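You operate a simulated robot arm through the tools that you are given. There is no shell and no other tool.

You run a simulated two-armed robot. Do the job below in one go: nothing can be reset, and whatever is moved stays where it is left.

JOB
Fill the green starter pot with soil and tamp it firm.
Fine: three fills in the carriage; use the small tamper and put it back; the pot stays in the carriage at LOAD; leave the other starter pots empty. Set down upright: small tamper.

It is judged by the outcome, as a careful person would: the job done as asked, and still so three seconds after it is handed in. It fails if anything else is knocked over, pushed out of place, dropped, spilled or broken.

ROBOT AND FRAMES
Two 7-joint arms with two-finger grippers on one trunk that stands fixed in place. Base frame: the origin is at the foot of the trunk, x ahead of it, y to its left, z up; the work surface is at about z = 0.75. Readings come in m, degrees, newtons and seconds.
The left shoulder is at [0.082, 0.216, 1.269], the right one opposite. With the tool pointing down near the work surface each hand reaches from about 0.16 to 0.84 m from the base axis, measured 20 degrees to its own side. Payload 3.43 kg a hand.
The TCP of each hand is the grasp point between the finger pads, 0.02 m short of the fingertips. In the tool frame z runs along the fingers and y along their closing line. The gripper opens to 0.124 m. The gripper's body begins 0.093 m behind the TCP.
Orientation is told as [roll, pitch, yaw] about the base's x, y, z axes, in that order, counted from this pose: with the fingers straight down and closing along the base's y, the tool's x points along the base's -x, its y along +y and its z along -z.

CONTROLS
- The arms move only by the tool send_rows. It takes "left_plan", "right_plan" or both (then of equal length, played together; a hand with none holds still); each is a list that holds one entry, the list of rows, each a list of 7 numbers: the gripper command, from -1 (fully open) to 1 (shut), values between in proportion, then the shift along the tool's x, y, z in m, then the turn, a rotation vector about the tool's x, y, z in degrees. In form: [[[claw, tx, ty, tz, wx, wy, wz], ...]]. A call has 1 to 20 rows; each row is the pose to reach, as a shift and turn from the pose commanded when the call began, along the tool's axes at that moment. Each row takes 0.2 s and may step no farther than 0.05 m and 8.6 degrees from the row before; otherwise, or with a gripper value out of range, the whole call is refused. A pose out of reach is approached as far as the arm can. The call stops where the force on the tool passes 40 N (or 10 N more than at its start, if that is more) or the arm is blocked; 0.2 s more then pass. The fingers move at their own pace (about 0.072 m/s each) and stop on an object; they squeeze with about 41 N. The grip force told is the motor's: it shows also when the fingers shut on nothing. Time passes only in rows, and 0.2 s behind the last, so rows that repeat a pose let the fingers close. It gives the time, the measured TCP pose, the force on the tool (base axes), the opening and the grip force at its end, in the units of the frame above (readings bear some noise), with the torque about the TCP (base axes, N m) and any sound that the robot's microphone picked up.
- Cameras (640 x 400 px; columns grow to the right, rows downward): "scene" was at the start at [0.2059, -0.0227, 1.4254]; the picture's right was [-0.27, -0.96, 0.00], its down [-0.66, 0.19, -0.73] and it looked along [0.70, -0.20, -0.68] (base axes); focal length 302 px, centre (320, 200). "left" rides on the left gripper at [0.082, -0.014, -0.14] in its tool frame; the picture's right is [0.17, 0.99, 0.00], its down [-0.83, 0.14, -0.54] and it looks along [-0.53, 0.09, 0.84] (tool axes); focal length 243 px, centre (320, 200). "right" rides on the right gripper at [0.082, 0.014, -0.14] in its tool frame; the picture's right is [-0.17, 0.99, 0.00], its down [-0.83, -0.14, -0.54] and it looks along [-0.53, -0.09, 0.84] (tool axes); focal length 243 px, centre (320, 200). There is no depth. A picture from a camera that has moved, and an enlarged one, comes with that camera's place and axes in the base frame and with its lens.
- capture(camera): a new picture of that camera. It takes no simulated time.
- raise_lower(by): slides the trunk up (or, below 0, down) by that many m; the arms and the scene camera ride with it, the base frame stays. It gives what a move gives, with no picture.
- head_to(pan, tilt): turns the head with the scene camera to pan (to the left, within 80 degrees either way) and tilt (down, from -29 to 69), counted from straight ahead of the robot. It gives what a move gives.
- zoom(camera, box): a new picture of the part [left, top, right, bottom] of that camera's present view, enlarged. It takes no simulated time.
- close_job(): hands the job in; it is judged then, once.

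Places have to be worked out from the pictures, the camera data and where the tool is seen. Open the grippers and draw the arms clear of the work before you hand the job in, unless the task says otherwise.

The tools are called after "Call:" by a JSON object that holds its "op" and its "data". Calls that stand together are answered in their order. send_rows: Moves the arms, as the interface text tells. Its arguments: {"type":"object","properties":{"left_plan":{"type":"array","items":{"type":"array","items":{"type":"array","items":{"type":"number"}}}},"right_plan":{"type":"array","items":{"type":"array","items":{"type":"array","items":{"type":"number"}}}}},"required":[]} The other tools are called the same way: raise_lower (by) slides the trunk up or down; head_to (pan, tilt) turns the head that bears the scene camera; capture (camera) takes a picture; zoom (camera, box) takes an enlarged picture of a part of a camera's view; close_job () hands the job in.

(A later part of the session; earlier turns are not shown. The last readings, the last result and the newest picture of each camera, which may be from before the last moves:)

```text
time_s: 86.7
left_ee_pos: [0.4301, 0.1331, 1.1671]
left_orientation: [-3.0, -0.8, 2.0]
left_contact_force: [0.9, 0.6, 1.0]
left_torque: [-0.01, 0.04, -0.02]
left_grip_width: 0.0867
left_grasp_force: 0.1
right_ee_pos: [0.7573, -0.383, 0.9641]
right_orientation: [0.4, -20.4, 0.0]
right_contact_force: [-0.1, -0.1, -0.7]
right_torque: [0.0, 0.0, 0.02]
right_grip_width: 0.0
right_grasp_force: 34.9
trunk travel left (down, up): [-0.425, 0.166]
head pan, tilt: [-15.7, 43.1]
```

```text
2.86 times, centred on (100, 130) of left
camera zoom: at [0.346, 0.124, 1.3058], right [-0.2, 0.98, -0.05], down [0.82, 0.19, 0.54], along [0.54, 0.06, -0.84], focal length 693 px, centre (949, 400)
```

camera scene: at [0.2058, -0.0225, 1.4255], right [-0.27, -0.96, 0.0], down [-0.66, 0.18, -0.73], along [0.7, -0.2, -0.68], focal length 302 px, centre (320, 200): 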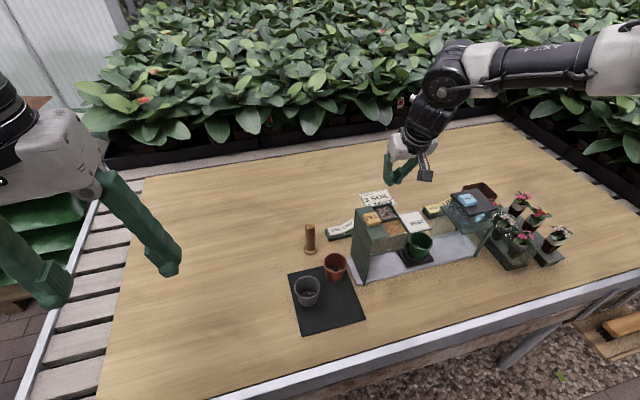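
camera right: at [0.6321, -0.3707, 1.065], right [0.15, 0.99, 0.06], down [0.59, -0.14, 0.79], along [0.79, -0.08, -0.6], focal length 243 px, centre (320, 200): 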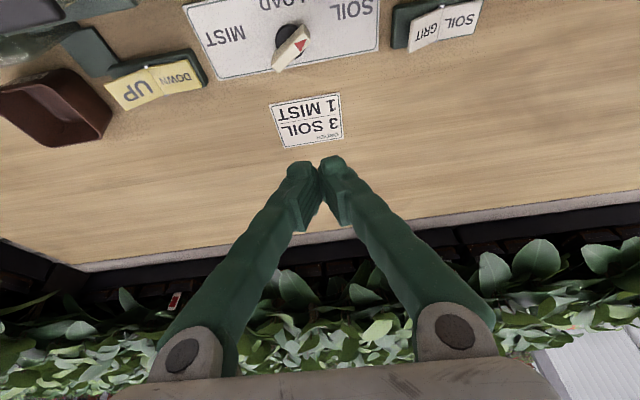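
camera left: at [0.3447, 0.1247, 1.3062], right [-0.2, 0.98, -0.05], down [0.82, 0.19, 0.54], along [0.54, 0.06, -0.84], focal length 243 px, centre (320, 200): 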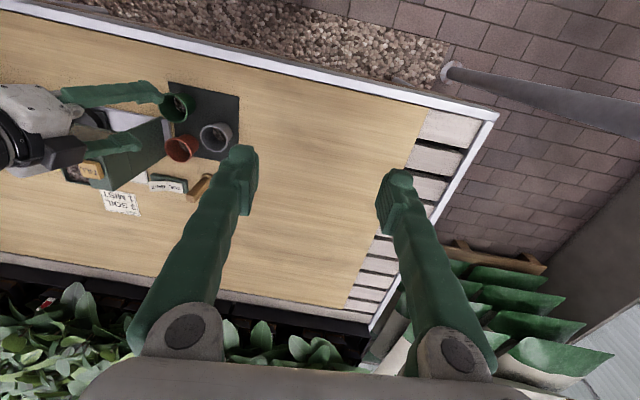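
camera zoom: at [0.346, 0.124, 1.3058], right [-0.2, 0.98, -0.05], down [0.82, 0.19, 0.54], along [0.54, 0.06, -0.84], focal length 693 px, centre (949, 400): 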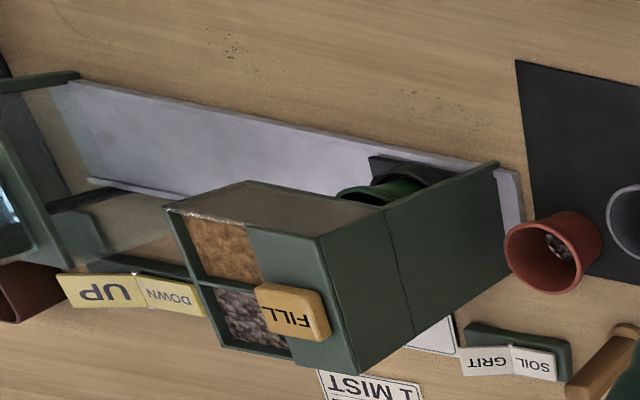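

The carriage stays put at SOIL. Now moving the closed fingertips above the FILL button (≈(0.611,-0.254), top z≈0.945).

Call:
{"op": "send_rows", "data": {"right_plan": [[[1, -0.0113, 0, -0.031, 0, 0, 0], [1, -0.0226, 0, -0.062, 0, 0, 0], [1, 0.005, 0.0258, -0.0721, 0, 0, 0], [1, 0.0326, 0.0516, -0.0821, 0, 0, 0], [1, 0.0603, 0.0774, -0.0922, 0, 0, 0], [1, 0.0879, 0.1032, -0.1022, 0, 0, 0], [1, 0.1155, 0.129, -0.1123, 0, 0, 0], [1, 0.1155, 0.129, -0.1123, 0, 0, 0]]]}}

Call:
{"op": "capture", "data": {"camera": "right"}}

Call:
{"op": "zoom", "data": {"camera": "scene", "box": [320, 150, 480, 280]}}

Call:
{"op": "zoom", "data": {"camera": "left", "box": [0, 60, 200, 200]}}

```text
time_s: 88.5
left_ee_pos: [0.4313, 0.1335, 1.1685]
left_orientation: [-3.2, -0.9, 1.8]
left_contact_force: [-0.1, 0.2, -0.2]
left_torque: [0.03, -0.03, 0.03]
left_grip_width: 0.0869
left_grasp_force: 0.0
right_ee_pos: [0.6088, -0.2554, 1.0292]
right_orientation: [0.5, -20.6, 0.0]
right_contact_force: [-0.5, 0.1, 0.0]
right_torque: [0.01, 0.0, 0.0]
right_grip_width: 0.0001
right_grasp_force: 34.2
trunk travel left (down, up): [-0.425, 0.166]
head pan, tilt: [-15.7, 43.1]
```

```text
taken
camera right: at [0.4844, -0.2429, 1.1298], right [0.15, 0.99, 0.06], down [0.59, -0.14, 0.8], along [0.79, -0.08, -0.6], focal length 243 px, centre (320, 200)
```

right: 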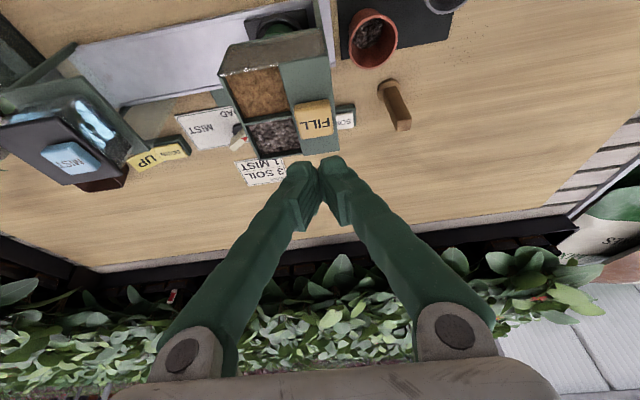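

```text
3.08 times, centred on (400, 215) of scene
camera zoom: at [0.2062, -0.0229, 1.4254], right [-0.27, -0.96, 0.0], down [-0.66, 0.19, -0.73], along [0.7, -0.2, -0.68], focal length 929 px, centre (74, 154)
```

zoom: 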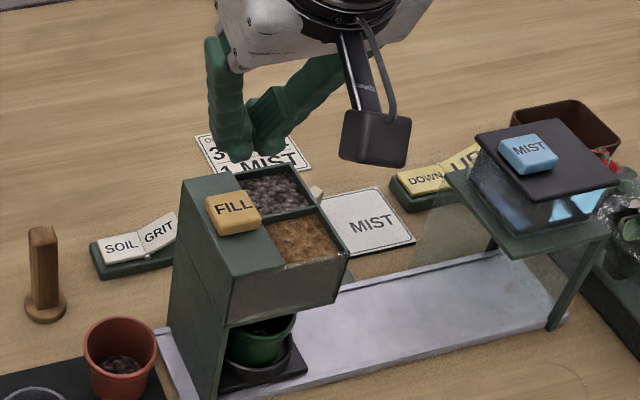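

```text
2.86 times, centred on (100, 130) of left
camera zoom: at [0.3456, 0.1244, 1.3059], right [-0.2, 0.98, -0.05], down [0.82, 0.19, 0.54], along [0.54, 0.06, -0.84], focal length 693 px, centre (949, 400)
```

zoom: 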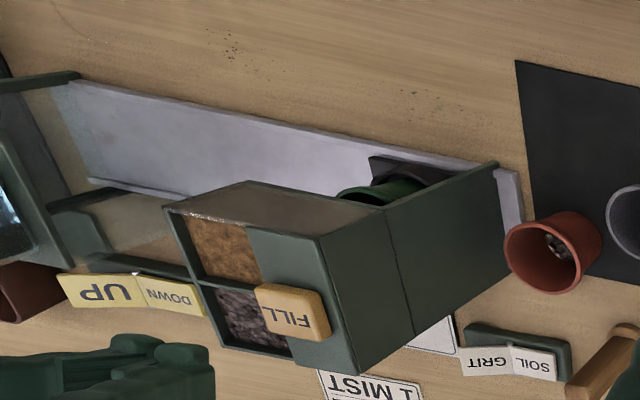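

FILL's centre is confirmed at (0.613,-0.257). Descending to just above it.

Call:
{"op": "send_rows", "data": {"right_plan": [[[1, 0.0054, -0.001, 0.0172, 0, 0, 0], [1, 0.0108, -0.001, 0.0344, 0, 0, 0], [1, 0.0162, -0.001, 0.0516, 0, 0, 0], [1, 0.0162, -0.001, 0.0516, 0, 0, 0]]]}}

Call:
{"op": "zoom", "data": {"camera": "scene", "box": [340, 180, 420, 240]}}

Call:
{"op": "zoom", "data": {"camera": "right", "box": [240, 80, 400, 220]}}

```text
time_s: 89.5
left_ee_pos: [0.4309, 0.1329, 1.1675]
left_orientation: [-3.0, -0.9, 1.9]
left_contact_force: [0.0, -0.2, 0.2]
left_torque: [0.01, -0.02, -0.01]
left_grip_width: 0.0868
left_grasp_force: 0.0
right_ee_pos: [0.6127, -0.257, 0.9745]
right_orientation: [0.4, -20.5, 0.1]
right_contact_force: [-0.1, -0.4, -0.3]
right_torque: [0.03, 0.02, 0.0]
right_grip_width: 0.0001
right_grasp_force: 34.4
trunk travel left (down, up): [-0.425, 0.166]
head pan, tilt: [-15.7, 43.1]
```

```text
6.67 times, centred on (380, 210) of scene
camera zoom: at [0.2058, -0.0226, 1.4255], right [-0.27, -0.96, 0.0], down [-0.66, 0.18, -0.73], along [0.7, -0.2, -0.68], focal length 2013 px, centre (-80, 133)
```

zoom: 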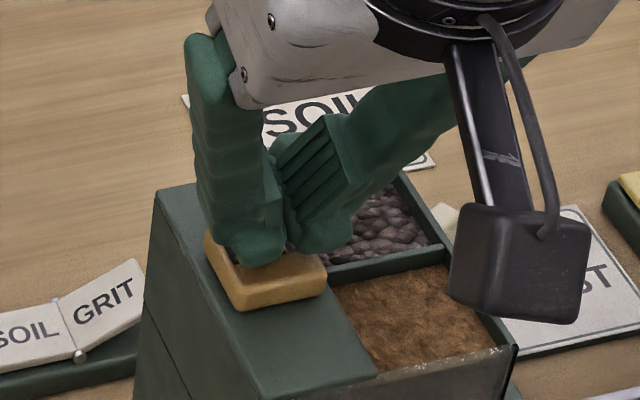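

```text
2.86 times, centred on (320, 150) of right
camera zoom: at [0.4876, -0.2441, 1.0759], right [0.15, 0.99, 0.06], down [0.59, -0.14, 0.8], along [0.79, -0.08, -0.6], focal length 693 px, centre (320, 343)
```

zoom: 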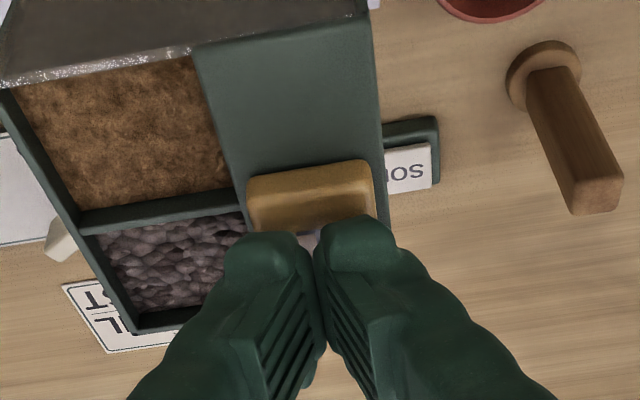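

Fingertips are just over FILL; shifting back 8 mm to its middle and pressing down in small steps.

Call:
{"op": "send_rows", "data": {"right_plan": [[[1, 0.0075, 0, -0.0028, 0, 0, 0], [1, 0.0092, 0, 0.0019, 0, 0, 0], [1, 0.0103, 0, 0.0047, 0, 0, 0], [1, 0.0103, 0, 0.0047, 0, 0, 0]]]}}

Call:
{"op": "zoom", "data": {"camera": "scene", "box": [340, 180, 440, 270]}}

```text
time_s: 90.5
left_ee_pos: [0.4292, 0.1324, 1.1667]
left_orientation: [-3.0, -0.8, 1.9]
left_contact_force: [-0.3, 0.3, 0.5]
left_torque: [0.02, -0.01, -0.02]
left_grip_width: 0.087
left_grasp_force: 0.1
right_ee_pos: [0.6048, -0.2566, 0.9667]
right_orientation: [0.4, -20.6, 0.0]
right_contact_force: [-0.3, 0.5, -0.4]
right_torque: [-0.01, 0.06, -0.05]
right_grip_width: 0.0
right_grasp_force: 34.6
trunk travel left (down, up): [-0.425, 0.166]
head pan, tilt: [-15.7, 43.1]
```

```text
4.44 times, centred on (390, 225) of scene
camera zoom: at [0.2058, -0.0226, 1.4255], right [-0.27, -0.96, 0.0], down [-0.66, 0.18, -0.73], along [0.7, -0.2, -0.68], focal length 1342 px, centre (9, 89)
```

zoom: 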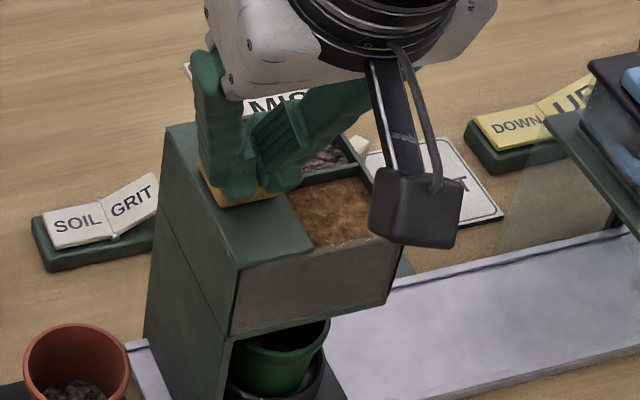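

No contact yet; continuing down 4 mm.

Call:
{"op": "send_rows", "data": {"right_plan": [[[1, 0.0007, 0, 0.0019, 0, 0, 0], [1, 0.0014, 0, 0.0037, 0, 0, 0], [1, 0.0014, 0, 0.0037, 0, 0, 0]]]}}

```text
time_s: 91.3
left_ee_pos: [0.4306, 0.1327, 1.1672]
left_orientation: [-3.0, -0.9, 1.9]
left_contact_force: [0.3, 0.2, -0.2]
left_torque: [0.01, -0.01, 0.0]
left_grip_width: 0.0868
left_grasp_force: 0.0
right_ee_pos: [0.6044, -0.2555, 0.9622]
right_orientation: [0.4, -20.5, 0.0]
right_contact_force: [0.2, -1.6, 1.5]
right_torque: [-0.03, 0.01, 0.0]
right_grip_width: 0.0063
right_grasp_force: 35.0
trunk travel left (down, up): [-0.425, 0.166]
head pan, tilt: [-15.7, 43.1]
```

Slight contact (1.5 N), but the fingers read 6 mm open. Checking what's between them.

Call:
{"op": "zoom", "data": {"camera": "scene", "box": [350, 190, 410, 235]}}

Call:
{"op": "zoom", "data": {"camera": "right", "box": [240, 80, 400, 220]}}

Call:
{"op": "zoom", "data": {"camera": "left", "box": [0, 100, 140, 200]}}

```text
8.89 times, centred on (380, 212) of scene
camera zoom: at [0.2059, -0.0227, 1.4255], right [-0.27, -0.96, 0.0], down [-0.66, 0.18, -0.73], along [0.7, -0.2, -0.68], focal length 2684 px, centre (-213, 89)
```

zoom: 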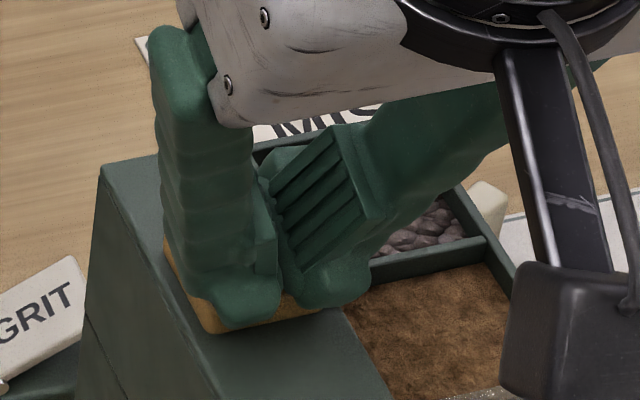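

```text
2.86 times, centred on (320, 150) of right
camera zoom: at [0.4791, -0.244, 1.064], right [0.15, 0.99, 0.06], down [0.59, -0.14, 0.8], along [0.79, -0.08, -0.6], focal length 693 px, centre (320, 343)
```

zoom: 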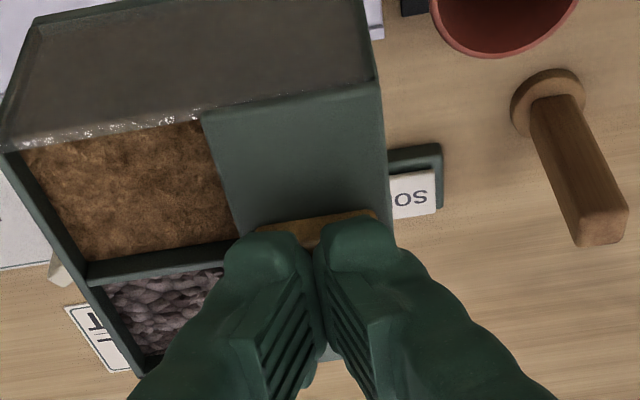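

```text
4.00 times, centred on (70, 150) of left
camera zoom: at [0.3453, 0.1246, 1.306], right [-0.2, 0.98, -0.05], down [0.82, 0.19, 0.54], along [0.54, 0.06, -0.84], focal length 970 px, centre (1320, 400)
```

zoom: 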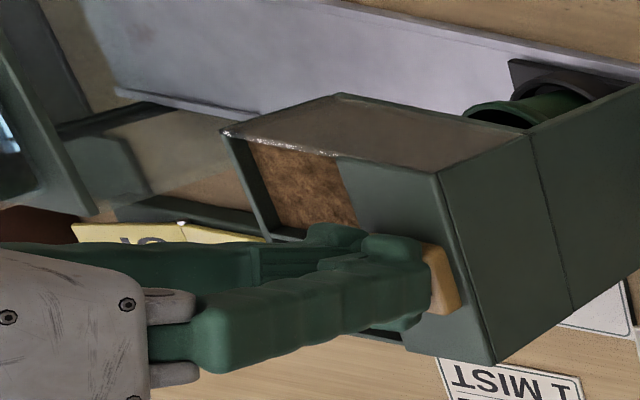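

The fingertips are on the button, slightly toward -y. I'll recentre 4 mm and keep pressing down slowly.

Call:
{"op": "send_rows", "data": {"right_plan": [[[1, -0.0014, 0.004, -0.0037, 0, 0, 0], [1, 0.0004, 0.004, 0.0009, 0, 0, 0], [1, 0.0011, 0.004, 0.0028, 0, 0, 0], [1, 0.0018, 0.004, 0.0047, 0, 0, 0], [1, 0.0018, 0.004, 0.0047, 0, 0, 0]]]}}

Call:
{"op": "zoom", "data": {"camera": "scene", "box": [340, 190, 420, 280]}}

```text
time_s: 92.5
left_ee_pos: [0.4297, 0.1338, 1.1685]
left_orientation: [-3.0, -0.8, 1.9]
left_contact_force: [-0.5, -0.7, -0.2]
left_torque: [-0.02, -0.02, 0.01]
left_grip_width: 0.0866
left_grasp_force: 0.0
right_ee_pos: [0.6042, -0.2518, 0.9581]
right_orientation: [0.5, -20.6, 0.1]
right_contact_force: [0.4, 1.1, 4.8]
right_torque: [0.0, 0.06, 0.0]
right_grip_width: 0.0061
right_grasp_force: 34.8
trunk travel left (down, up): [-0.425, 0.166]
head pan, tilt: [-15.7, 43.1]
heard: click
```

```text
4.44 times, centred on (380, 235) of scene
camera zoom: at [0.2055, -0.0224, 1.4256], right [-0.27, -0.96, 0.0], down [-0.66, 0.18, -0.73], along [0.7, -0.2, -0.68], focal length 1342 px, centre (53, 44)
```

zoom: 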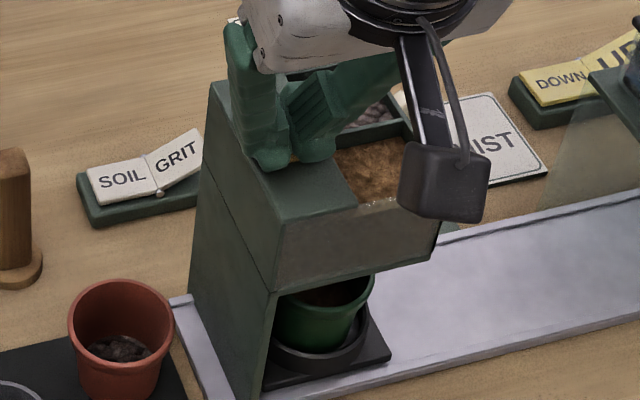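

Heard a click at z≈0.958 — first dispense triggered. Releasing the button and checking the pot.

Call:
{"op": "send_rows", "data": {"right_plan": [[[1, -0.0035, 0, -0.0094, 0, 0, 0], [1, -0.0053, 0, -0.014, 0, 0, 0], [1, -0.0053, 0, -0.014, 0, 0, 0], [1, -0.0053, 0, -0.014, 0, 0, 0], [1, -0.0053, 0, -0.014, 0, 0, 0]]]}}

Call:
{"op": "zoom", "data": {"camera": "scene", "box": [370, 235, 420, 275]}}

Call:
{"op": "zoom", "data": {"camera": "left", "box": [60, 90, 180, 170]}}

```text
time_s: 93.7
left_ee_pos: [0.4301, 0.133, 1.167]
left_orientation: [-3.0, -0.8, 1.9]
left_contact_force: [-1.3, -0.3, -0.2]
left_torque: [-0.01, -0.01, -0.01]
left_grip_width: 0.0868
left_grasp_force: 0.1
right_ee_pos: [0.6037, -0.252, 0.9725]
right_orientation: [0.4, -20.5, 0.1]
right_contact_force: [-0.7, -0.1, -0.8]
right_torque: [-0.01, -0.02, -0.03]
right_grip_width: 0.0
right_grasp_force: 34.8
trunk travel left (down, up): [-0.425, 0.166]
head pan, tilt: [-15.7, 43.1]
```

```text
10.00 times, centred on (395, 255) of scene
camera zoom: at [0.206, -0.0226, 1.4255], right [-0.27, -0.96, 0.0], down [-0.66, 0.18, -0.73], along [0.7, -0.2, -0.68], focal length 3020 px, centre (-430, -350)
```

zoom: 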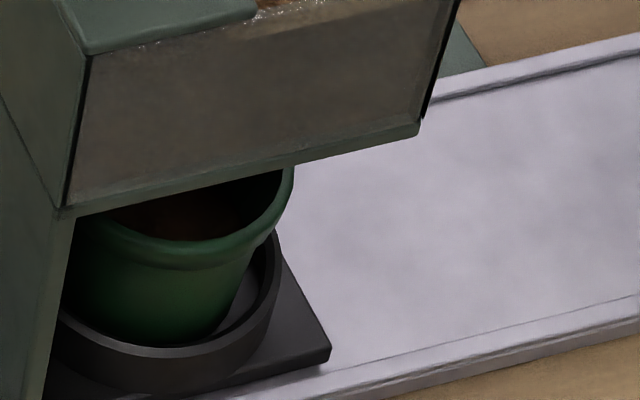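

```text
5.00 times, centred on (120, 130) of left
camera zoom: at [0.3454, 0.1246, 1.3059], right [-0.2, 0.98, -0.05], down [0.82, 0.19, 0.54], along [0.54, 0.06, -0.84], focal length 1213 px, centre (1320, 550)
```

zoom: 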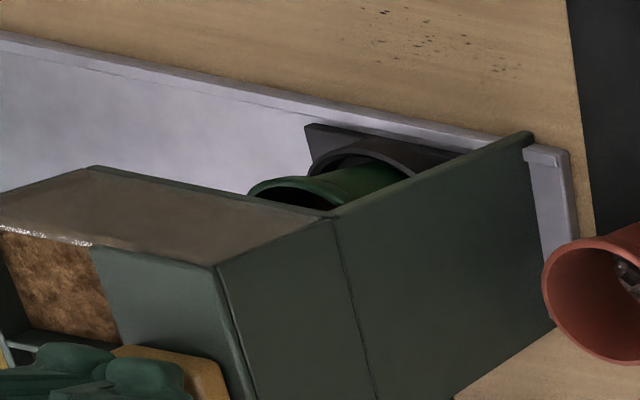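

Soil is in the pot with no spill. Second press: same depth, then release.

Call:
{"op": "send_rows", "data": {"right_plan": [[[1, 0.0026, 0, 0.007, 0, 0, 0], [1, 0.0042, 0, 0.011, 0, 0, 0], [1, 0.0053, 0, 0.014, 0, 0, 0], [1, 0.0053, 0, 0.014, 0, 0, 0], [1, 0.0026, 0, 0.007, 0, 0, 0], [1, 0, 0, 0, 0, 0, 0], [1, 0, 0, 0, 0, 0, 0], [1, 0, 0, 0, 0, 0, 0]]]}}

Call:
{"op": "zoom", "data": {"camera": "scene", "box": [370, 235, 420, 275]}}

```text
time_s: 95.5
left_ee_pos: [0.4302, 0.1321, 1.1671]
left_orientation: [-3.0, -0.9, 1.9]
left_contact_force: [0.5, -0.7, 0.1]
left_torque: [0.01, -0.01, 0.0]
left_grip_width: 0.0866
left_grasp_force: 0.1
right_ee_pos: [0.6039, -0.2531, 0.9736]
right_orientation: [0.4, -20.5, 0.1]
right_contact_force: [0.4, -0.1, 0.8]
right_torque: [0.0, 0.01, -0.03]
right_grip_width: 0.0
right_grasp_force: 34.4
trunk travel left (down, up): [-0.425, 0.166]
head pan, tilt: [-15.7, 43.1]
heard: click
```

```text
10.00 times, centred on (395, 255) of scene
camera zoom: at [0.2059, -0.0226, 1.4255], right [-0.27, -0.96, 0.0], down [-0.66, 0.18, -0.73], along [0.7, -0.2, -0.68], focal length 3020 px, centre (-430, -350)
```

zoom: 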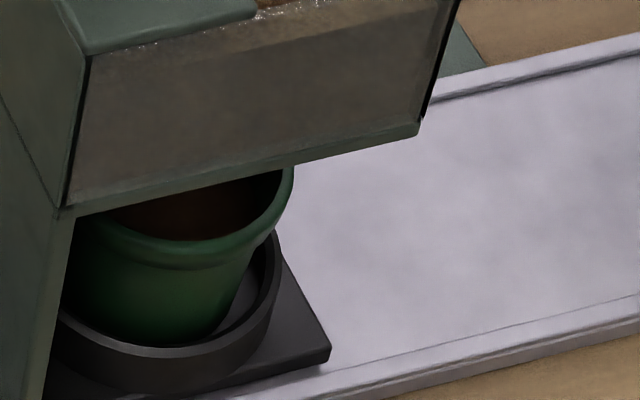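

One click again, and the level has risen. Third press.

Call:
{"op": "send_rows", "data": {"right_plan": [[[1, 0.0026, 0, 0.007, 0, 0, 0], [1, 0.0042, 0, 0.011, 0, 0, 0], [1, 0.0054, 0, 0.0145, 0, 0, 0], [1, 0.0054, 0, 0.0145, 0, 0, 0], [1, 0.0026, 0, 0.007, 0, 0, 0], [1, 0, 0, 0, 0, 0, 0], [1, 0, 0, 0, 0, 0, 0], [1, 0, 0, 0, 0, 0, 0]]]}}

Call:
{"op": "zoom", "data": {"camera": "scene", "box": [370, 235, 420, 275]}}

```text
time_s: 97.3
left_ee_pos: [0.4293, 0.1334, 1.1674]
left_orientation: [-3.0, -0.9, 1.9]
left_contact_force: [-0.4, 0.0, -1.3]
left_torque: [-0.03, 0.0, 0.03]
left_grip_width: 0.0866
left_grasp_force: 0.1
right_ee_pos: [0.6029, -0.2511, 0.9719]
right_orientation: [0.3, -20.4, 0.0]
right_contact_force: [-0.5, -0.9, 0.2]
right_torque: [0.01, 0.01, 0.03]
right_grip_width: 0.0
right_grasp_force: 34.4
trunk travel left (down, up): [-0.425, 0.166]
head pan, tilt: [-15.7, 43.1]
heard: click
```

```text
10.00 times, centred on (395, 255) of scene
camera zoom: at [0.2059, -0.0226, 1.4255], right [-0.27, -0.96, 0.0], down [-0.66, 0.18, -0.73], along [0.7, -0.2, -0.68], focal length 3020 px, centre (-430, -350)
```

zoom: 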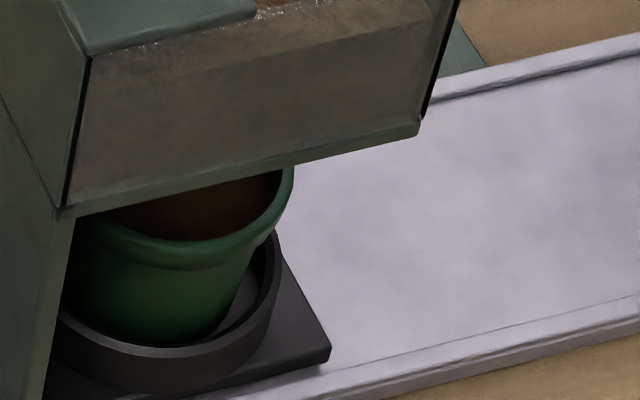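

Three fills done with three single clicks. Rising and moving back over the knob area; for the return turn I'll use a yaw-90° hand so the camera and palm stay clear of hopper and mister.

Call:
{"op": "send_rows", "data": {"right_plan": [[[1, -0.01, 0, -0.028, 0, 0, 0], [1, -0.0209, 0, -0.0562, 0, 0, 0], [1, -0.046, -0.03, -0.06, 0, 0, 0], [1, -0.072, -0.06, -0.055, 0, 0, 0], [1, -0.098, -0.09, -0.05, 0, 0, 0], [1, -0.124, -0.12, -0.044, 0, 0, 0], [1, -0.1497, -0.149, -0.0382, 0, 0, 0], [1, -0.1497, -0.149, -0.0382, 0, 0, 0]]]}}

Call:
{"op": "send_rows", "data": {"right_plan": [[[1, 0, 0, 0, -2.85, 0, -7.66], [1, 0, 0, 0, -5.7, 0, -15.3], [1, 0, 0, 0, -8.56, 0, -23], [1, 0, 0, 0, -11.4, 0, -30.6], [1, 0, 0, 0, -14.3, 0, -38.3], [1, 0, 0, 0, -17.1, 0, -46], [1, 0, 0, 0, -20, 0, -53.6], [1, 0, 0, 0, -22.8, 0, -61.3], [1, 0, 0, 0, -25.7, 0, -69], [1, 0, 0, 0, -28.5, 0, -76.6], [1, 0, 0, 0, -31.4, 0, -84.3], [1, 0, 0, 0, -31.4, 0, -84.3]]]}}

Call:
{"op": "capture", "data": {"camera": "right"}}

Call:
{"op": "capture", "data": {"camera": "scene"}}

```text
time_s: 99.1
left_ee_pos: [0.4309, 0.1338, 1.1675]
left_orientation: [-3.2, -1.0, 1.9]
left_contact_force: [-0.3, -0.8, -0.3]
left_torque: [0.01, 0.0, -0.04]
left_grip_width: 0.0871
left_grasp_force: 0.0
right_ee_pos: [0.7321, -0.4021, 1.0596]
right_orientation: [0.4, -20.5, 0.1]
right_contact_force: [-0.8, 0.1, -0.2]
right_torque: [-0.01, 0.02, 0.01]
right_grip_width: 0.0
right_grasp_force: 33.8
trunk travel left (down, up): [-0.425, 0.166]
head pan, tilt: [-15.7, 43.1]
```

```text
time_s: 101.7
left_ee_pos: [0.4314, 0.1329, 1.1661]
left_orientation: [-2.9, -0.8, 1.9]
left_contact_force: [1.3, -0.9, -0.2]
left_torque: [-0.02, 0.0, -0.01]
left_grip_width: 0.0867
left_grasp_force: 0.1
right_ee_pos: [0.6972, -0.3988, 1.0529]
right_orientation: [-0.1, -20.9, 90.2]
right_contact_force: [0.9, -0.1, -0.1]
right_torque: [-0.03, 0.04, 0.02]
right_grip_width: 0.0
right_grasp_force: 34.0
right hand out of reach, approached as far as the arm can: row 10, 11, 12
trunk travel left (down, up): [-0.425, 0.166]
head pan, tilt: [-15.7, 43.1]
```

```text
taken
camera right: at [0.6846, -0.5266, 1.1542], right [-0.99, 0.15, 0.06], down [0.14, 0.59, 0.8], along [0.09, 0.8, -0.6], focal length 243 px, centre (320, 200)
```

right: 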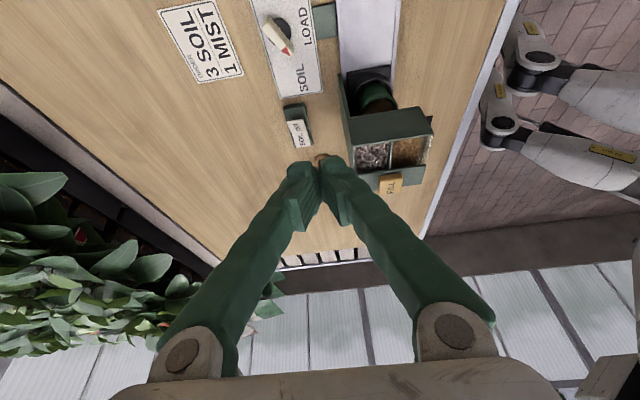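

```text
taken
camera scene: at [0.2077, -0.0225, 1.4252], right [-0.27, -0.96, 0.0], down [-0.66, 0.18, -0.73], along [0.7, -0.2, -0.68], focal length 302 px, centre (320, 200)
```

scene: 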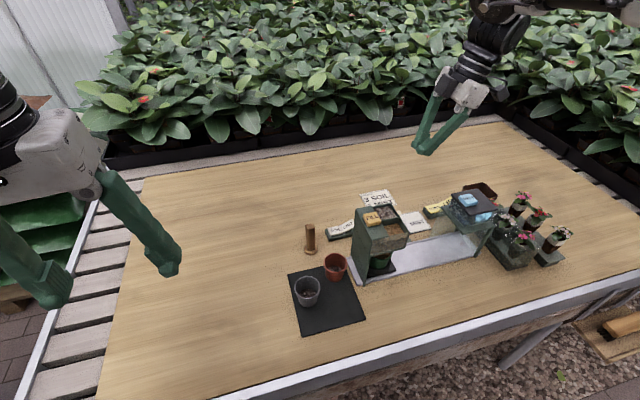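

Yaw 90° costs forward reach. Yaw 30° with the same tilt is the best compromise (camera lands mid-gap). Rotating to it.

Call:
{"op": "send_rows", "data": {"right_plan": [[[1, 0, 0, 0, 2.68, 0, 7], [1, 0, 0, 0, 5.35, 0, 14], [1, 0, 0, 0, 8, 0, 21], [1, 0, 0, 0, 10.7, 0, 28], [1, 0, 0, 0, 13.4, 0, 35], [1, 0, 0, 0, 16, 0, 42], [1, 0, 0, 0, 18.7, 0, 49], [1, 0, 0, 0, 21.4, 0, 56], [1, 0, 0, 0, 21.4, 0, 56]]]}}

```text
time_s: 103.7
left_ee_pos: [0.4301, 0.1333, 1.1673]
left_orientation: [-3.0, -0.8, 1.9]
left_contact_force: [-0.5, 0.6, -0.5]
left_torque: [-0.02, -0.01, 0.0]
left_grip_width: 0.0867
left_grasp_force: 0.1
right_ee_pos: [0.6954, -0.3997, 1.053]
right_orientation: [0.0, -20.9, 30.1]
right_contact_force: [0.1, -1.0, 0.6]
right_torque: [0.0, 0.02, -0.01]
right_grip_width: 0.0
right_grasp_force: 34.4
trunk travel left (down, up): [-0.425, 0.166]
head pan, tilt: [-15.7, 43.1]
```

Now to a hover just off the lever's +x/+y side.

Call:
{"op": "send_rows", "data": {"right_plan": [[[1, -0.028, 0.0116, 0.0106, 0, 0, 0], [1, -0.0553, 0.0231, 0.0211, 0, 0, 0], [1, -0.0407, 0.0231, 0.0594, 0, 0, 0], [1, -0.026, 0.0231, 0.0977, 0, 0, 0], [1, -0.0114, 0.0231, 0.136, 0, 0, 0], [1, -0.0114, 0.0231, 0.136, 0, 0, 0]]]}}

Call:
{"op": "capture", "data": {"camera": "right"}}

Call:
{"op": "zoom", "data": {"camera": "scene", "box": [340, 150, 520, 280]}}

```text
time_s: 105.1
left_ee_pos: [0.4296, 0.1329, 1.1664]
left_orientation: [-3.0, -0.9, 1.9]
left_contact_force: [0.2, -0.4, 0.5]
left_torque: [0.01, -0.01, -0.03]
left_grip_width: 0.0869
left_grasp_force: 0.1
right_ee_pos: [0.736, -0.35, 0.9315]
right_orientation: [-0.1, -20.8, 30.3]
right_contact_force: [-0.3, -0.1, -0.8]
right_torque: [0.02, -0.03, -0.01]
right_grip_width: 0.0
right_grasp_force: 34.5
trunk travel left (down, up): [-0.425, 0.166]
head pan, tilt: [-15.7, 43.1]
```

```text
taken
camera right: at [0.6207, -0.4023, 1.0314], right [-0.36, 0.93, 0.06], down [0.57, 0.17, 0.8], along [0.74, 0.32, -0.6], focal length 243 px, centre (320, 200)
```

right: 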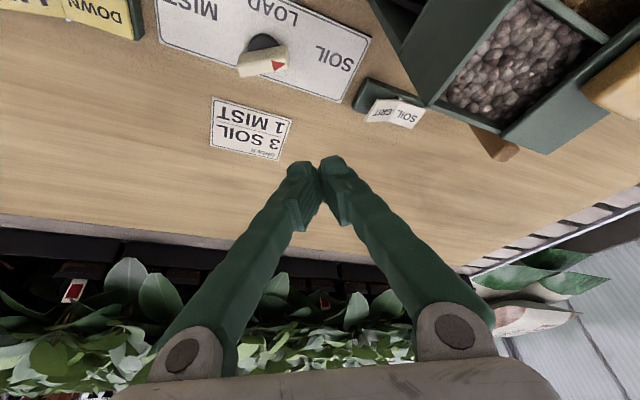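

```text
3.08 times, centred on (430, 215) of scene
camera zoom: at [0.2054, -0.0226, 1.4256], right [-0.27, -0.96, 0.0], down [-0.66, 0.18, -0.73], along [0.7, -0.2, -0.68], focal length 929 px, centre (-18, 154)
```

zoom: 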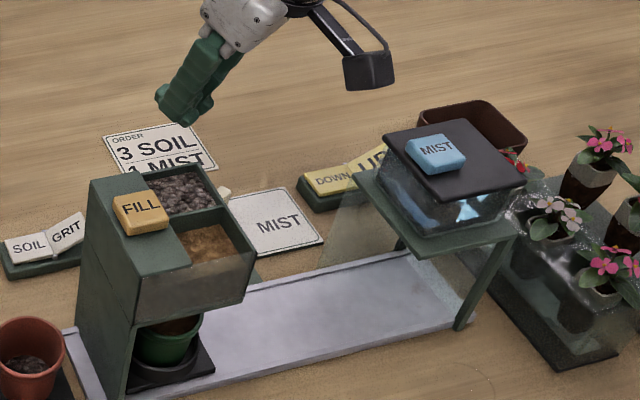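

Reachable and clear. Descending the fingertips beside the lever's near end.

Call:
{"op": "send_rows", "data": {"right_plan": [[[1, 0.0125, 0, 0.0326, 0, 0, 0], [1, 0.025, 0, 0.0652, 0, 0, 0], [1, 0.036, 0, 0.094, 0, 0, 0], [1, 0.0466, 0, 0.1219, 0, 0, 0], [1, 0.0466, 0, 0.1219, 0, 0, 0]]]}}

Call:
{"op": "zoom", "data": {"camera": "right", "box": [230, 80, 410, 220]}}

Call:
{"op": "zoom", "data": {"camera": "scene", "box": [340, 150, 520, 280]}}

```text
time_s: 106.3
left_ee_pos: [0.4301, 0.1338, 1.168]
left_orientation: [-3.1, -0.9, 1.9]
left_contact_force: [-0.5, 0.3, 0.6]
left_torque: [0.02, 0.0, 0.01]
left_grip_width: 0.0868
left_grasp_force: 0.0
right_ee_pos: [0.7353, -0.3494, 0.7998]
right_orientation: [-0.3, -20.8, 30.2]
right_contact_force: [0.4, 0.1, 0.1]
right_torque: [-0.02, 0.01, 0.01]
right_grip_width: 0.0
right_grasp_force: 34.8
trunk travel left (down, up): [-0.425, 0.166]
head pan, tilt: [-15.7, 43.1]
```

```text
2.86 times, centred on (320, 150) of right
camera zoom: at [0.6202, -0.4018, 0.9015], right [-0.36, 0.93, 0.06], down [0.57, 0.17, 0.8], along [0.74, 0.32, -0.6], focal length 693 px, centre (320, 343)
```

zoom: 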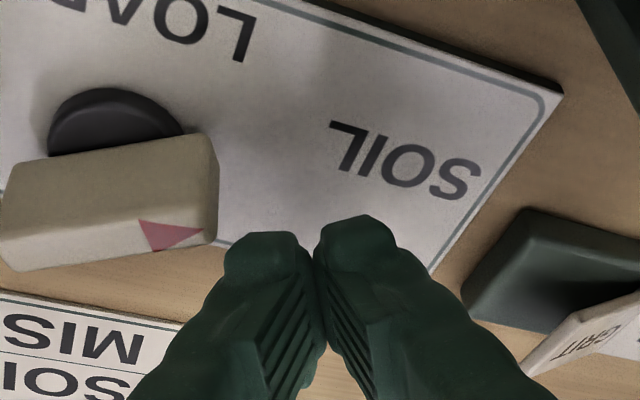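

```text
3.08 times, centred on (430, 215) of scene
camera zoom: at [0.2053, -0.0221, 1.4256], right [-0.27, -0.96, 0.0], down [-0.66, 0.18, -0.73], along [0.7, -0.2, -0.68], focal length 929 px, centre (-18, 154)
```

zoom: 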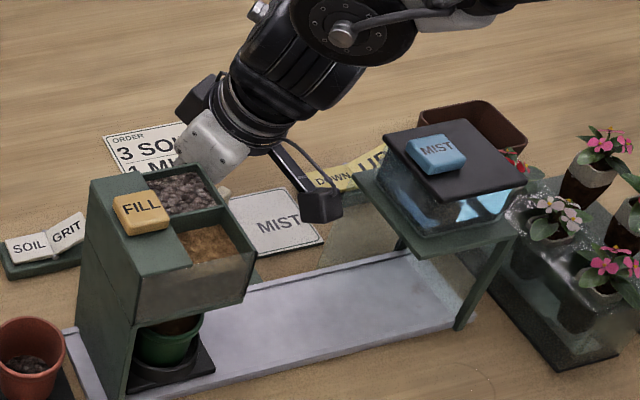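

The fingertip needs ~7 mm more overlap with the lever's near end. I'll shift along the closing axis, then push toward the robot to start turning it back.

Call:
{"op": "send_rows", "data": {"right_plan": [[[1, 0, -0.007, 0, 0, 0, 0], [1, 0.007, -0.007, -0.0026, 0, 0, 0], [1, 0.0137, -0.007, -0.0052, 0, 0, 0], [1, 0.0172, -0.0065, -0.0065, 0, 0, 0], [1, 0.0208, -0.0059, -0.0079, 0, 0, 0], [1, 0.0208, -0.0059, -0.0079, 0, 0, 0]]]}}

Call:
{"op": "zoom", "data": {"camera": "right", "box": [230, 80, 410, 220]}}

Call:
{"op": "zoom", "data": {"camera": "scene", "box": [340, 170, 520, 300]}}

```text
time_s: 107.7
left_ee_pos: [0.4301, 0.1339, 1.1671]
left_orientation: [-3.1, -0.8, 1.9]
left_contact_force: [0.7, 0.1, -0.2]
left_torque: [0.0, -0.01, -0.03]
left_grip_width: 0.0868
left_grasp_force: 0.0
right_ee_pos: [0.7171, -0.367, 0.7996]
right_orientation: [-0.2, -20.8, 30.2]
right_contact_force: [1.3, 3.4, 7.0]
right_torque: [-0.05, 0.0, 0.02]
right_grip_width: 0.0001
right_grasp_force: 34.5
trunk travel left (down, up): [-0.425, 0.166]
head pan, tilt: [-15.7, 43.1]
```

```text
2.86 times, centred on (320, 150) of right
camera zoom: at [0.6026, -0.4186, 0.9009], right [-0.36, 0.93, 0.06], down [0.57, 0.18, 0.8], along [0.73, 0.32, -0.6], focal length 693 px, centre (320, 343)
```

zoom: 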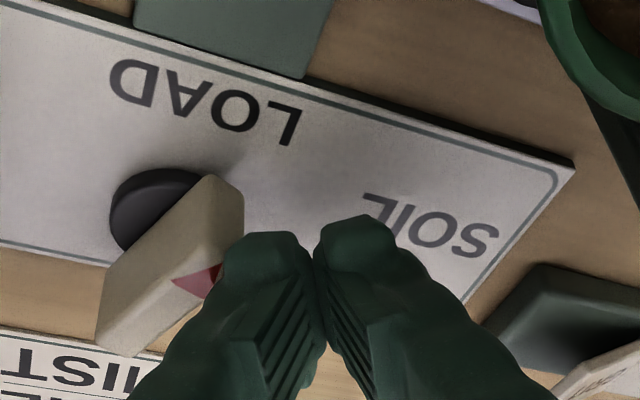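

```text
3.08 times, centred on (430, 235) of scene
camera zoom: at [0.2054, -0.0218, 1.4256], right [-0.27, -0.96, 0.0], down [-0.66, 0.18, -0.73], along [0.7, -0.2, -0.68], focal length 929 px, centre (-18, 92)
```

zoom: 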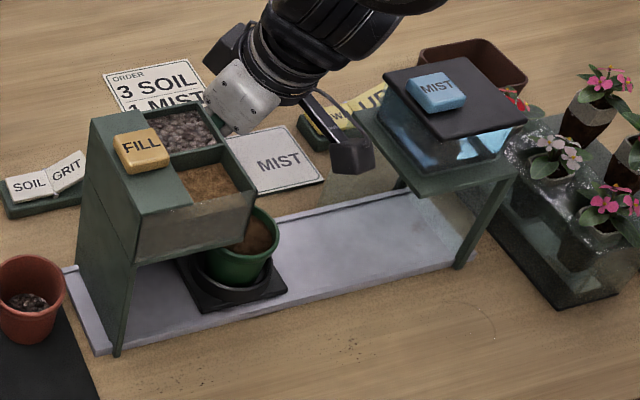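

Working well: the carriage is ~60% back and the pot is nicely filled with soil. Continuing in smaller steps toward LOAD.

Call:
{"op": "send_rows", "data": {"right_plan": [[[1, 0.0016, -0.0006, -0.0006, 0, 0, 0], [1, 0.0033, -0.0013, -0.0012, 0, 0, 0], [1, 0.0033, -0.0013, -0.0012, 0, 0, 0]]]}}

Call:
{"op": "zoom", "data": {"camera": "right", "box": [230, 80, 410, 220]}}

Call:
{"op": "zoom", "data": {"camera": "scene", "box": [340, 170, 520, 300]}}

```text
time_s: 108.5
left_ee_pos: [0.4313, 0.1327, 1.168]
left_orientation: [-2.9, -1.0, 1.9]
left_contact_force: [-0.2, -0.3, 0.5]
left_torque: [-0.01, 0.01, 0.02]
left_grip_width: 0.0868
left_grasp_force: 0.1
right_ee_pos: [0.7149, -0.3696, 0.7996]
right_orientation: [0.0, -20.8, 30.2]
right_contact_force: [-0.6, 1.7, 0.1]
right_torque: [0.02, -0.03, 0.01]
right_grip_width: 0.0
right_grasp_force: 34.3
trunk travel left (down, up): [-0.425, 0.166]
head pan, tilt: [-15.7, 43.1]
```

```text
2.86 times, centred on (320, 150) of right
camera zoom: at [0.6003, -0.4216, 0.9002], right [-0.36, 0.93, 0.06], down [0.58, 0.17, 0.8], along [0.73, 0.32, -0.6], focal length 693 px, centre (320, 343)
```

zoom: 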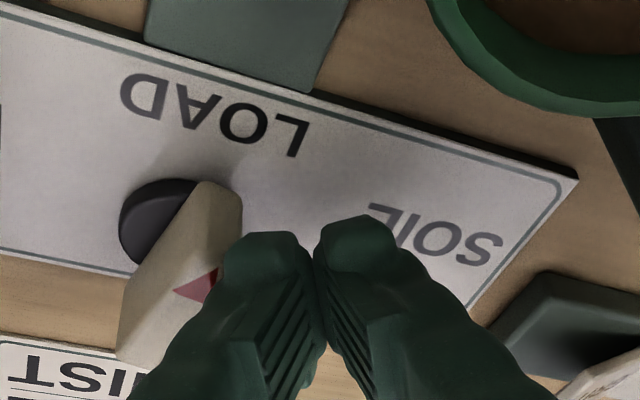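

```text
3.08 times, centred on (430, 235) of scene
camera zoom: at [0.2059, -0.0225, 1.4254], right [-0.27, -0.96, 0.0], down [-0.66, 0.18, -0.73], along [0.7, -0.2, -0.68], focal length 929 px, centre (-18, 92)
```

zoom: 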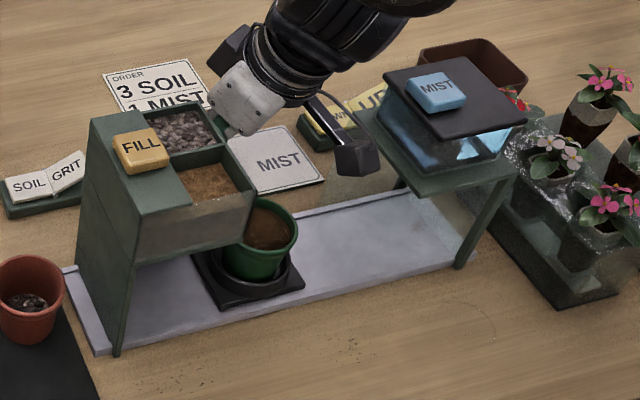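

~76% back. Another small step.

Call:
{"op": "send_rows", "data": {"right_plan": [[[1, 0.0015, -0.0008, -0.0006, 0, 0, 0], [1, 0.003, -0.0016, -0.0011, 0, 0, 0], [1, 0.003, -0.0016, -0.0011, 0, 0, 0]]]}}

Call:
{"op": "zoom", "data": {"camera": "right", "box": [230, 80, 410, 220]}}

Call:
{"op": "zoom", "data": {"camera": "scene", "box": [340, 170, 520, 300]}}

```text
time_s: 109.3
left_ee_pos: [0.4297, 0.1331, 1.1672]
left_orientation: [-3.1, -0.9, 1.8]
left_contact_force: [0.0, 0.6, -0.3]
left_torque: [-0.02, 0.01, 0.02]
left_grip_width: 0.0867
left_grasp_force: 0.1
right_ee_pos: [0.7144, -0.3715, 0.7999]
right_orientation: [-0.1, -20.9, 30.3]
right_contact_force: [-0.1, 1.5, 0.8]
right_torque: [-0.02, 0.04, 0.0]
right_grip_width: 0.0
right_grasp_force: 34.6
trunk travel left (down, up): [-0.425, 0.166]
head pan, tilt: [-15.7, 43.1]
```

```text
2.86 times, centred on (320, 150) of right
camera zoom: at [0.5992, -0.4239, 0.9009], right [-0.36, 0.93, 0.06], down [0.57, 0.17, 0.8], along [0.73, 0.32, -0.6], focal length 693 px, centre (320, 343)
```

zoom: 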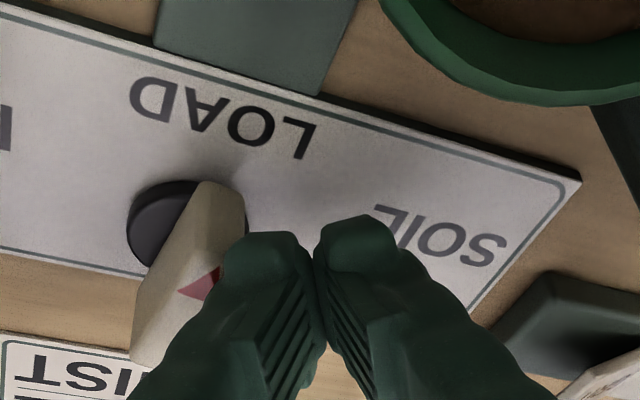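

```text
3.08 times, centred on (430, 235) of scene
camera zoom: at [0.2058, -0.0224, 1.4255], right [-0.27, -0.96, 0.0], down [-0.66, 0.18, -0.73], along [0.7, -0.2, -0.68], focal length 929 px, centre (-18, 92)
```

zoom: 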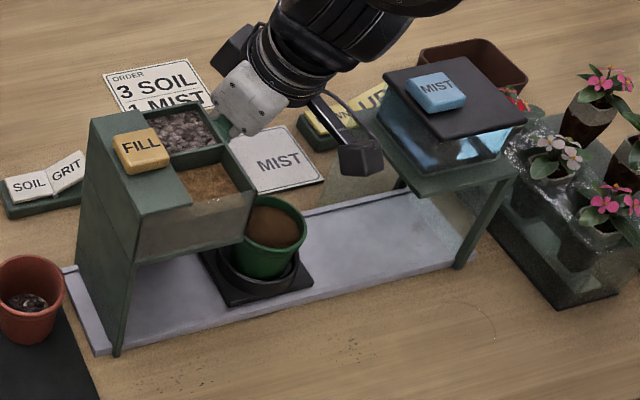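

~84% back. Next small push.

Call:
{"op": "send_rows", "data": {"right_plan": [[[1, 0.0012, -0.0013, -0.0005, 0, 0, 0], [1, 0.0024, -0.0025, -0.0009, 0, 0, 0], [1, 0.0024, -0.0025, -0.0009, 0, 0, 0]]]}}

Call:
{"op": "zoom", "data": {"camera": "right", "box": [230, 80, 410, 220]}}

Call:
{"op": "zoom", "data": {"camera": "scene", "box": [340, 170, 520, 300]}}

```text
time_s: 110.1
left_ee_pos: [0.4297, 0.1333, 1.1673]
left_orientation: [-2.9, -1.0, 1.9]
left_contact_force: [0.1, 0.7, 0.2]
left_torque: [-0.02, -0.04, 0.01]
left_grip_width: 0.087
left_grasp_force: 0.0
right_ee_pos: [0.7137, -0.3752, 0.7995]
right_orientation: [-0.2, -21.0, 30.2]
right_contact_force: [0.2, 1.5, 0.2]
right_torque: [-0.01, 0.01, -0.01]
right_grip_width: 0.0
right_grasp_force: 34.3
trunk travel left (down, up): [-0.425, 0.166]
head pan, tilt: [-15.7, 43.1]
```

```text
2.86 times, centred on (320, 150) of right
camera zoom: at [0.5978, -0.4277, 0.9009], right [-0.36, 0.93, 0.06], down [0.57, 0.17, 0.8], along [0.73, 0.32, -0.6], focal length 693 px, centre (320, 343)
```

zoom: 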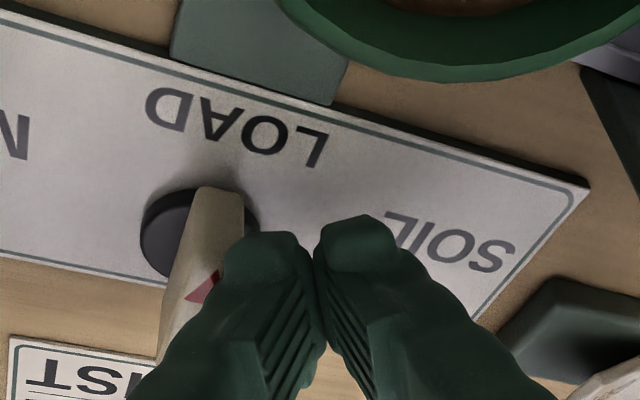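

```text
3.08 times, centred on (430, 235) of scene
camera zoom: at [0.2057, -0.0225, 1.4255], right [-0.27, -0.96, 0.0], down [-0.66, 0.18, -0.73], along [0.7, -0.2, -0.68], focal length 929 px, centre (-18, 92)
```

zoom: 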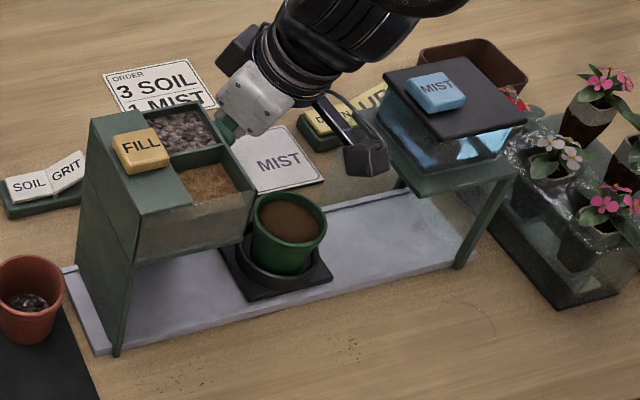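

The carriage plate is back at its original LOAD position in the image. Backing off and rising.

Call:
{"op": "send_rows", "data": {"right_plan": [[[1, -0.0097, 0.0079, 0.0037, 0, 0, 0], [1, -0.0097, 0.0079, 0.0037, 0, 0, 0], [1, -0.0257, 0.0079, -0.0383, 0, 0, 0], [1, -0.0418, 0.0079, -0.0803, 0, 0, 0], [1, -0.0578, 0.0079, -0.1223, 0, 0, 0], [1, -0.0739, 0.0079, -0.1644, 0, 0, 0], [1, -0.09, 0.0079, -0.2064, 0, 0, 0], [1, -0.09, 0.0079, -0.2064, 0, 0, 0]]]}}

Call:
{"op": "capture", "data": {"camera": "right"}}

Call:
{"op": "zoom", "data": {"camera": "scene", "box": [340, 170, 520, 300]}}

Call:
{"op": "zoom", "data": {"camera": "scene", "box": [395, 220, 445, 265]}}

```text
time_s: 111.9
left_ee_pos: [0.4307, 0.1316, 1.1665]
left_orientation: [-3.1, -0.8, 1.9]
left_contact_force: [0.4, -0.3, -0.6]
left_torque: [0.0, 0.0, -0.05]
left_grip_width: 0.0867
left_grasp_force: 0.3
right_ee_pos: [0.7183, -0.3643, 1.0235]
right_orientation: [-0.1, -20.9, 30.2]
right_contact_force: [0.7, -0.3, -1.0]
right_torque: [0.02, -0.01, -0.05]
right_grip_width: 0.0
right_grasp_force: 34.6
trunk travel left (down, up): [-0.425, 0.166]
head pan, tilt: [-15.7, 43.1]
```

```text
taken
camera right: at [0.6028, -0.4155, 1.1249], right [-0.36, 0.93, 0.06], down [0.57, 0.17, 0.8], along [0.73, 0.32, -0.6], focal length 243 px, centre (320, 200)
```

right: 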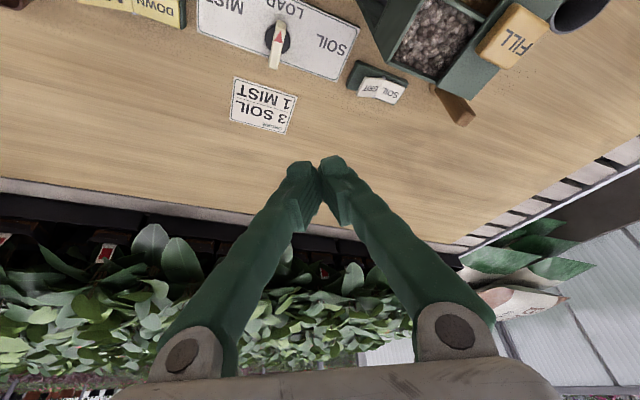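

```text
3.08 times, centred on (430, 235) of scene
camera zoom: at [0.2066, -0.0232, 1.4253], right [-0.27, -0.96, 0.0], down [-0.66, 0.19, -0.73], along [0.7, -0.2, -0.68], focal length 929 px, centre (-18, 92)
```

zoom: 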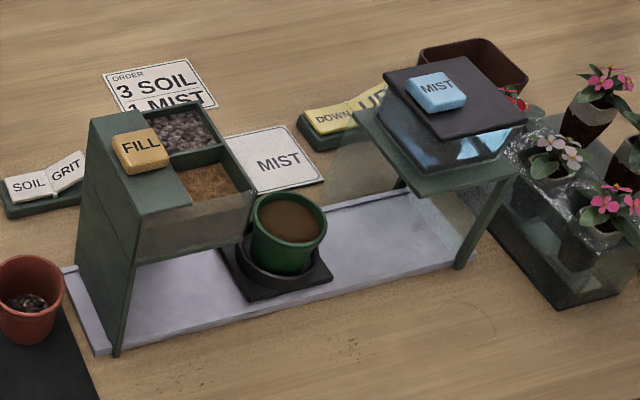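

```text
8.89 times, centred on (420, 242) of scene
camera zoom: at [0.2066, -0.0232, 1.4253], right [-0.27, -0.96, 0.0], down [-0.66, 0.19, -0.73], along [0.7, -0.2, -0.68], focal length 2684 px, centre (-569, -178)
```

zoom: 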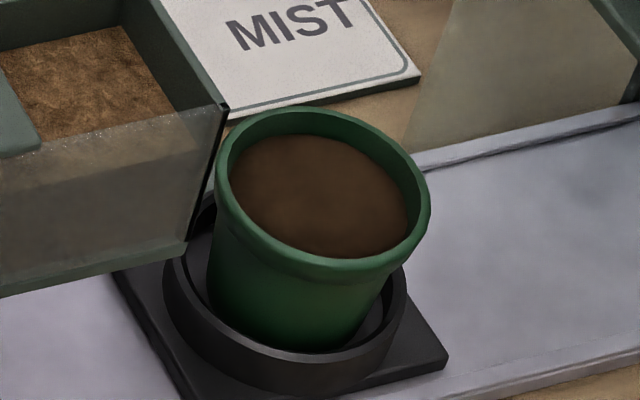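

The filled pot is at LOAD and the knob points at LOAD. Now the tamper: I'll zoom in to get its pose and handle orientation.

Call:
{"op": "zoom", "data": {"camera": "scene", "box": [295, 215, 330, 260]}}

Call:
{"op": "zoom", "data": {"camera": "right", "box": [420, 60, 500, 140]}}

Call:
{"op": "zoom", "data": {"camera": "left", "box": [160, 140, 260, 230]}}

```text
8.89 times, centred on (312, 238) of scene
camera zoom: at [0.2066, -0.0232, 1.4253], right [-0.27, -0.96, 0.0], down [-0.66, 0.19, -0.73], along [0.7, -0.2, -0.68], focal length 2684 px, centre (387, -133)
```

zoom: 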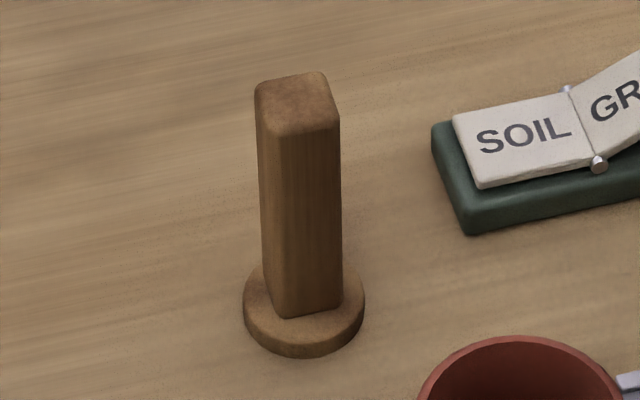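

```text
5.00 times, centred on (460, 100) of right
camera zoom: at [0.6028, -0.4155, 1.1249], right [-0.36, 0.93, 0.06], down [0.57, 0.17, 0.8], along [0.73, 0.32, -0.6], focal length 1213 px, centre (-380, 700)
```

zoom: 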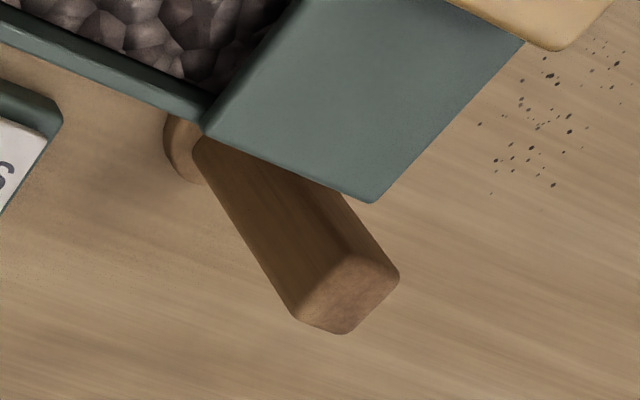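

```text
4.44 times, centred on (210, 185) of left
camera zoom: at [0.346, 0.1241, 1.3058], right [-0.2, 0.98, -0.05], down [0.82, 0.19, 0.54], along [0.54, 0.06, -0.84], focal length 1078 px, centre (809, 267)
```

zoom: 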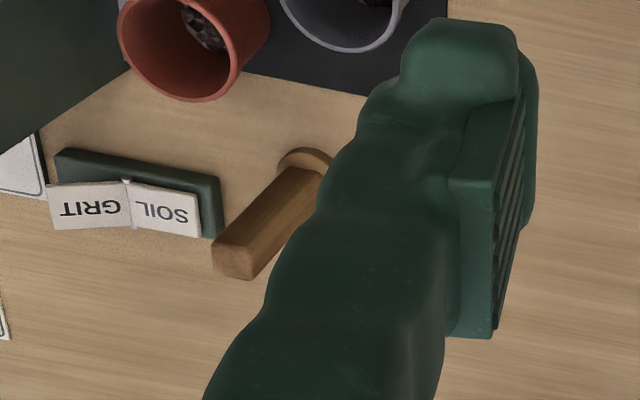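

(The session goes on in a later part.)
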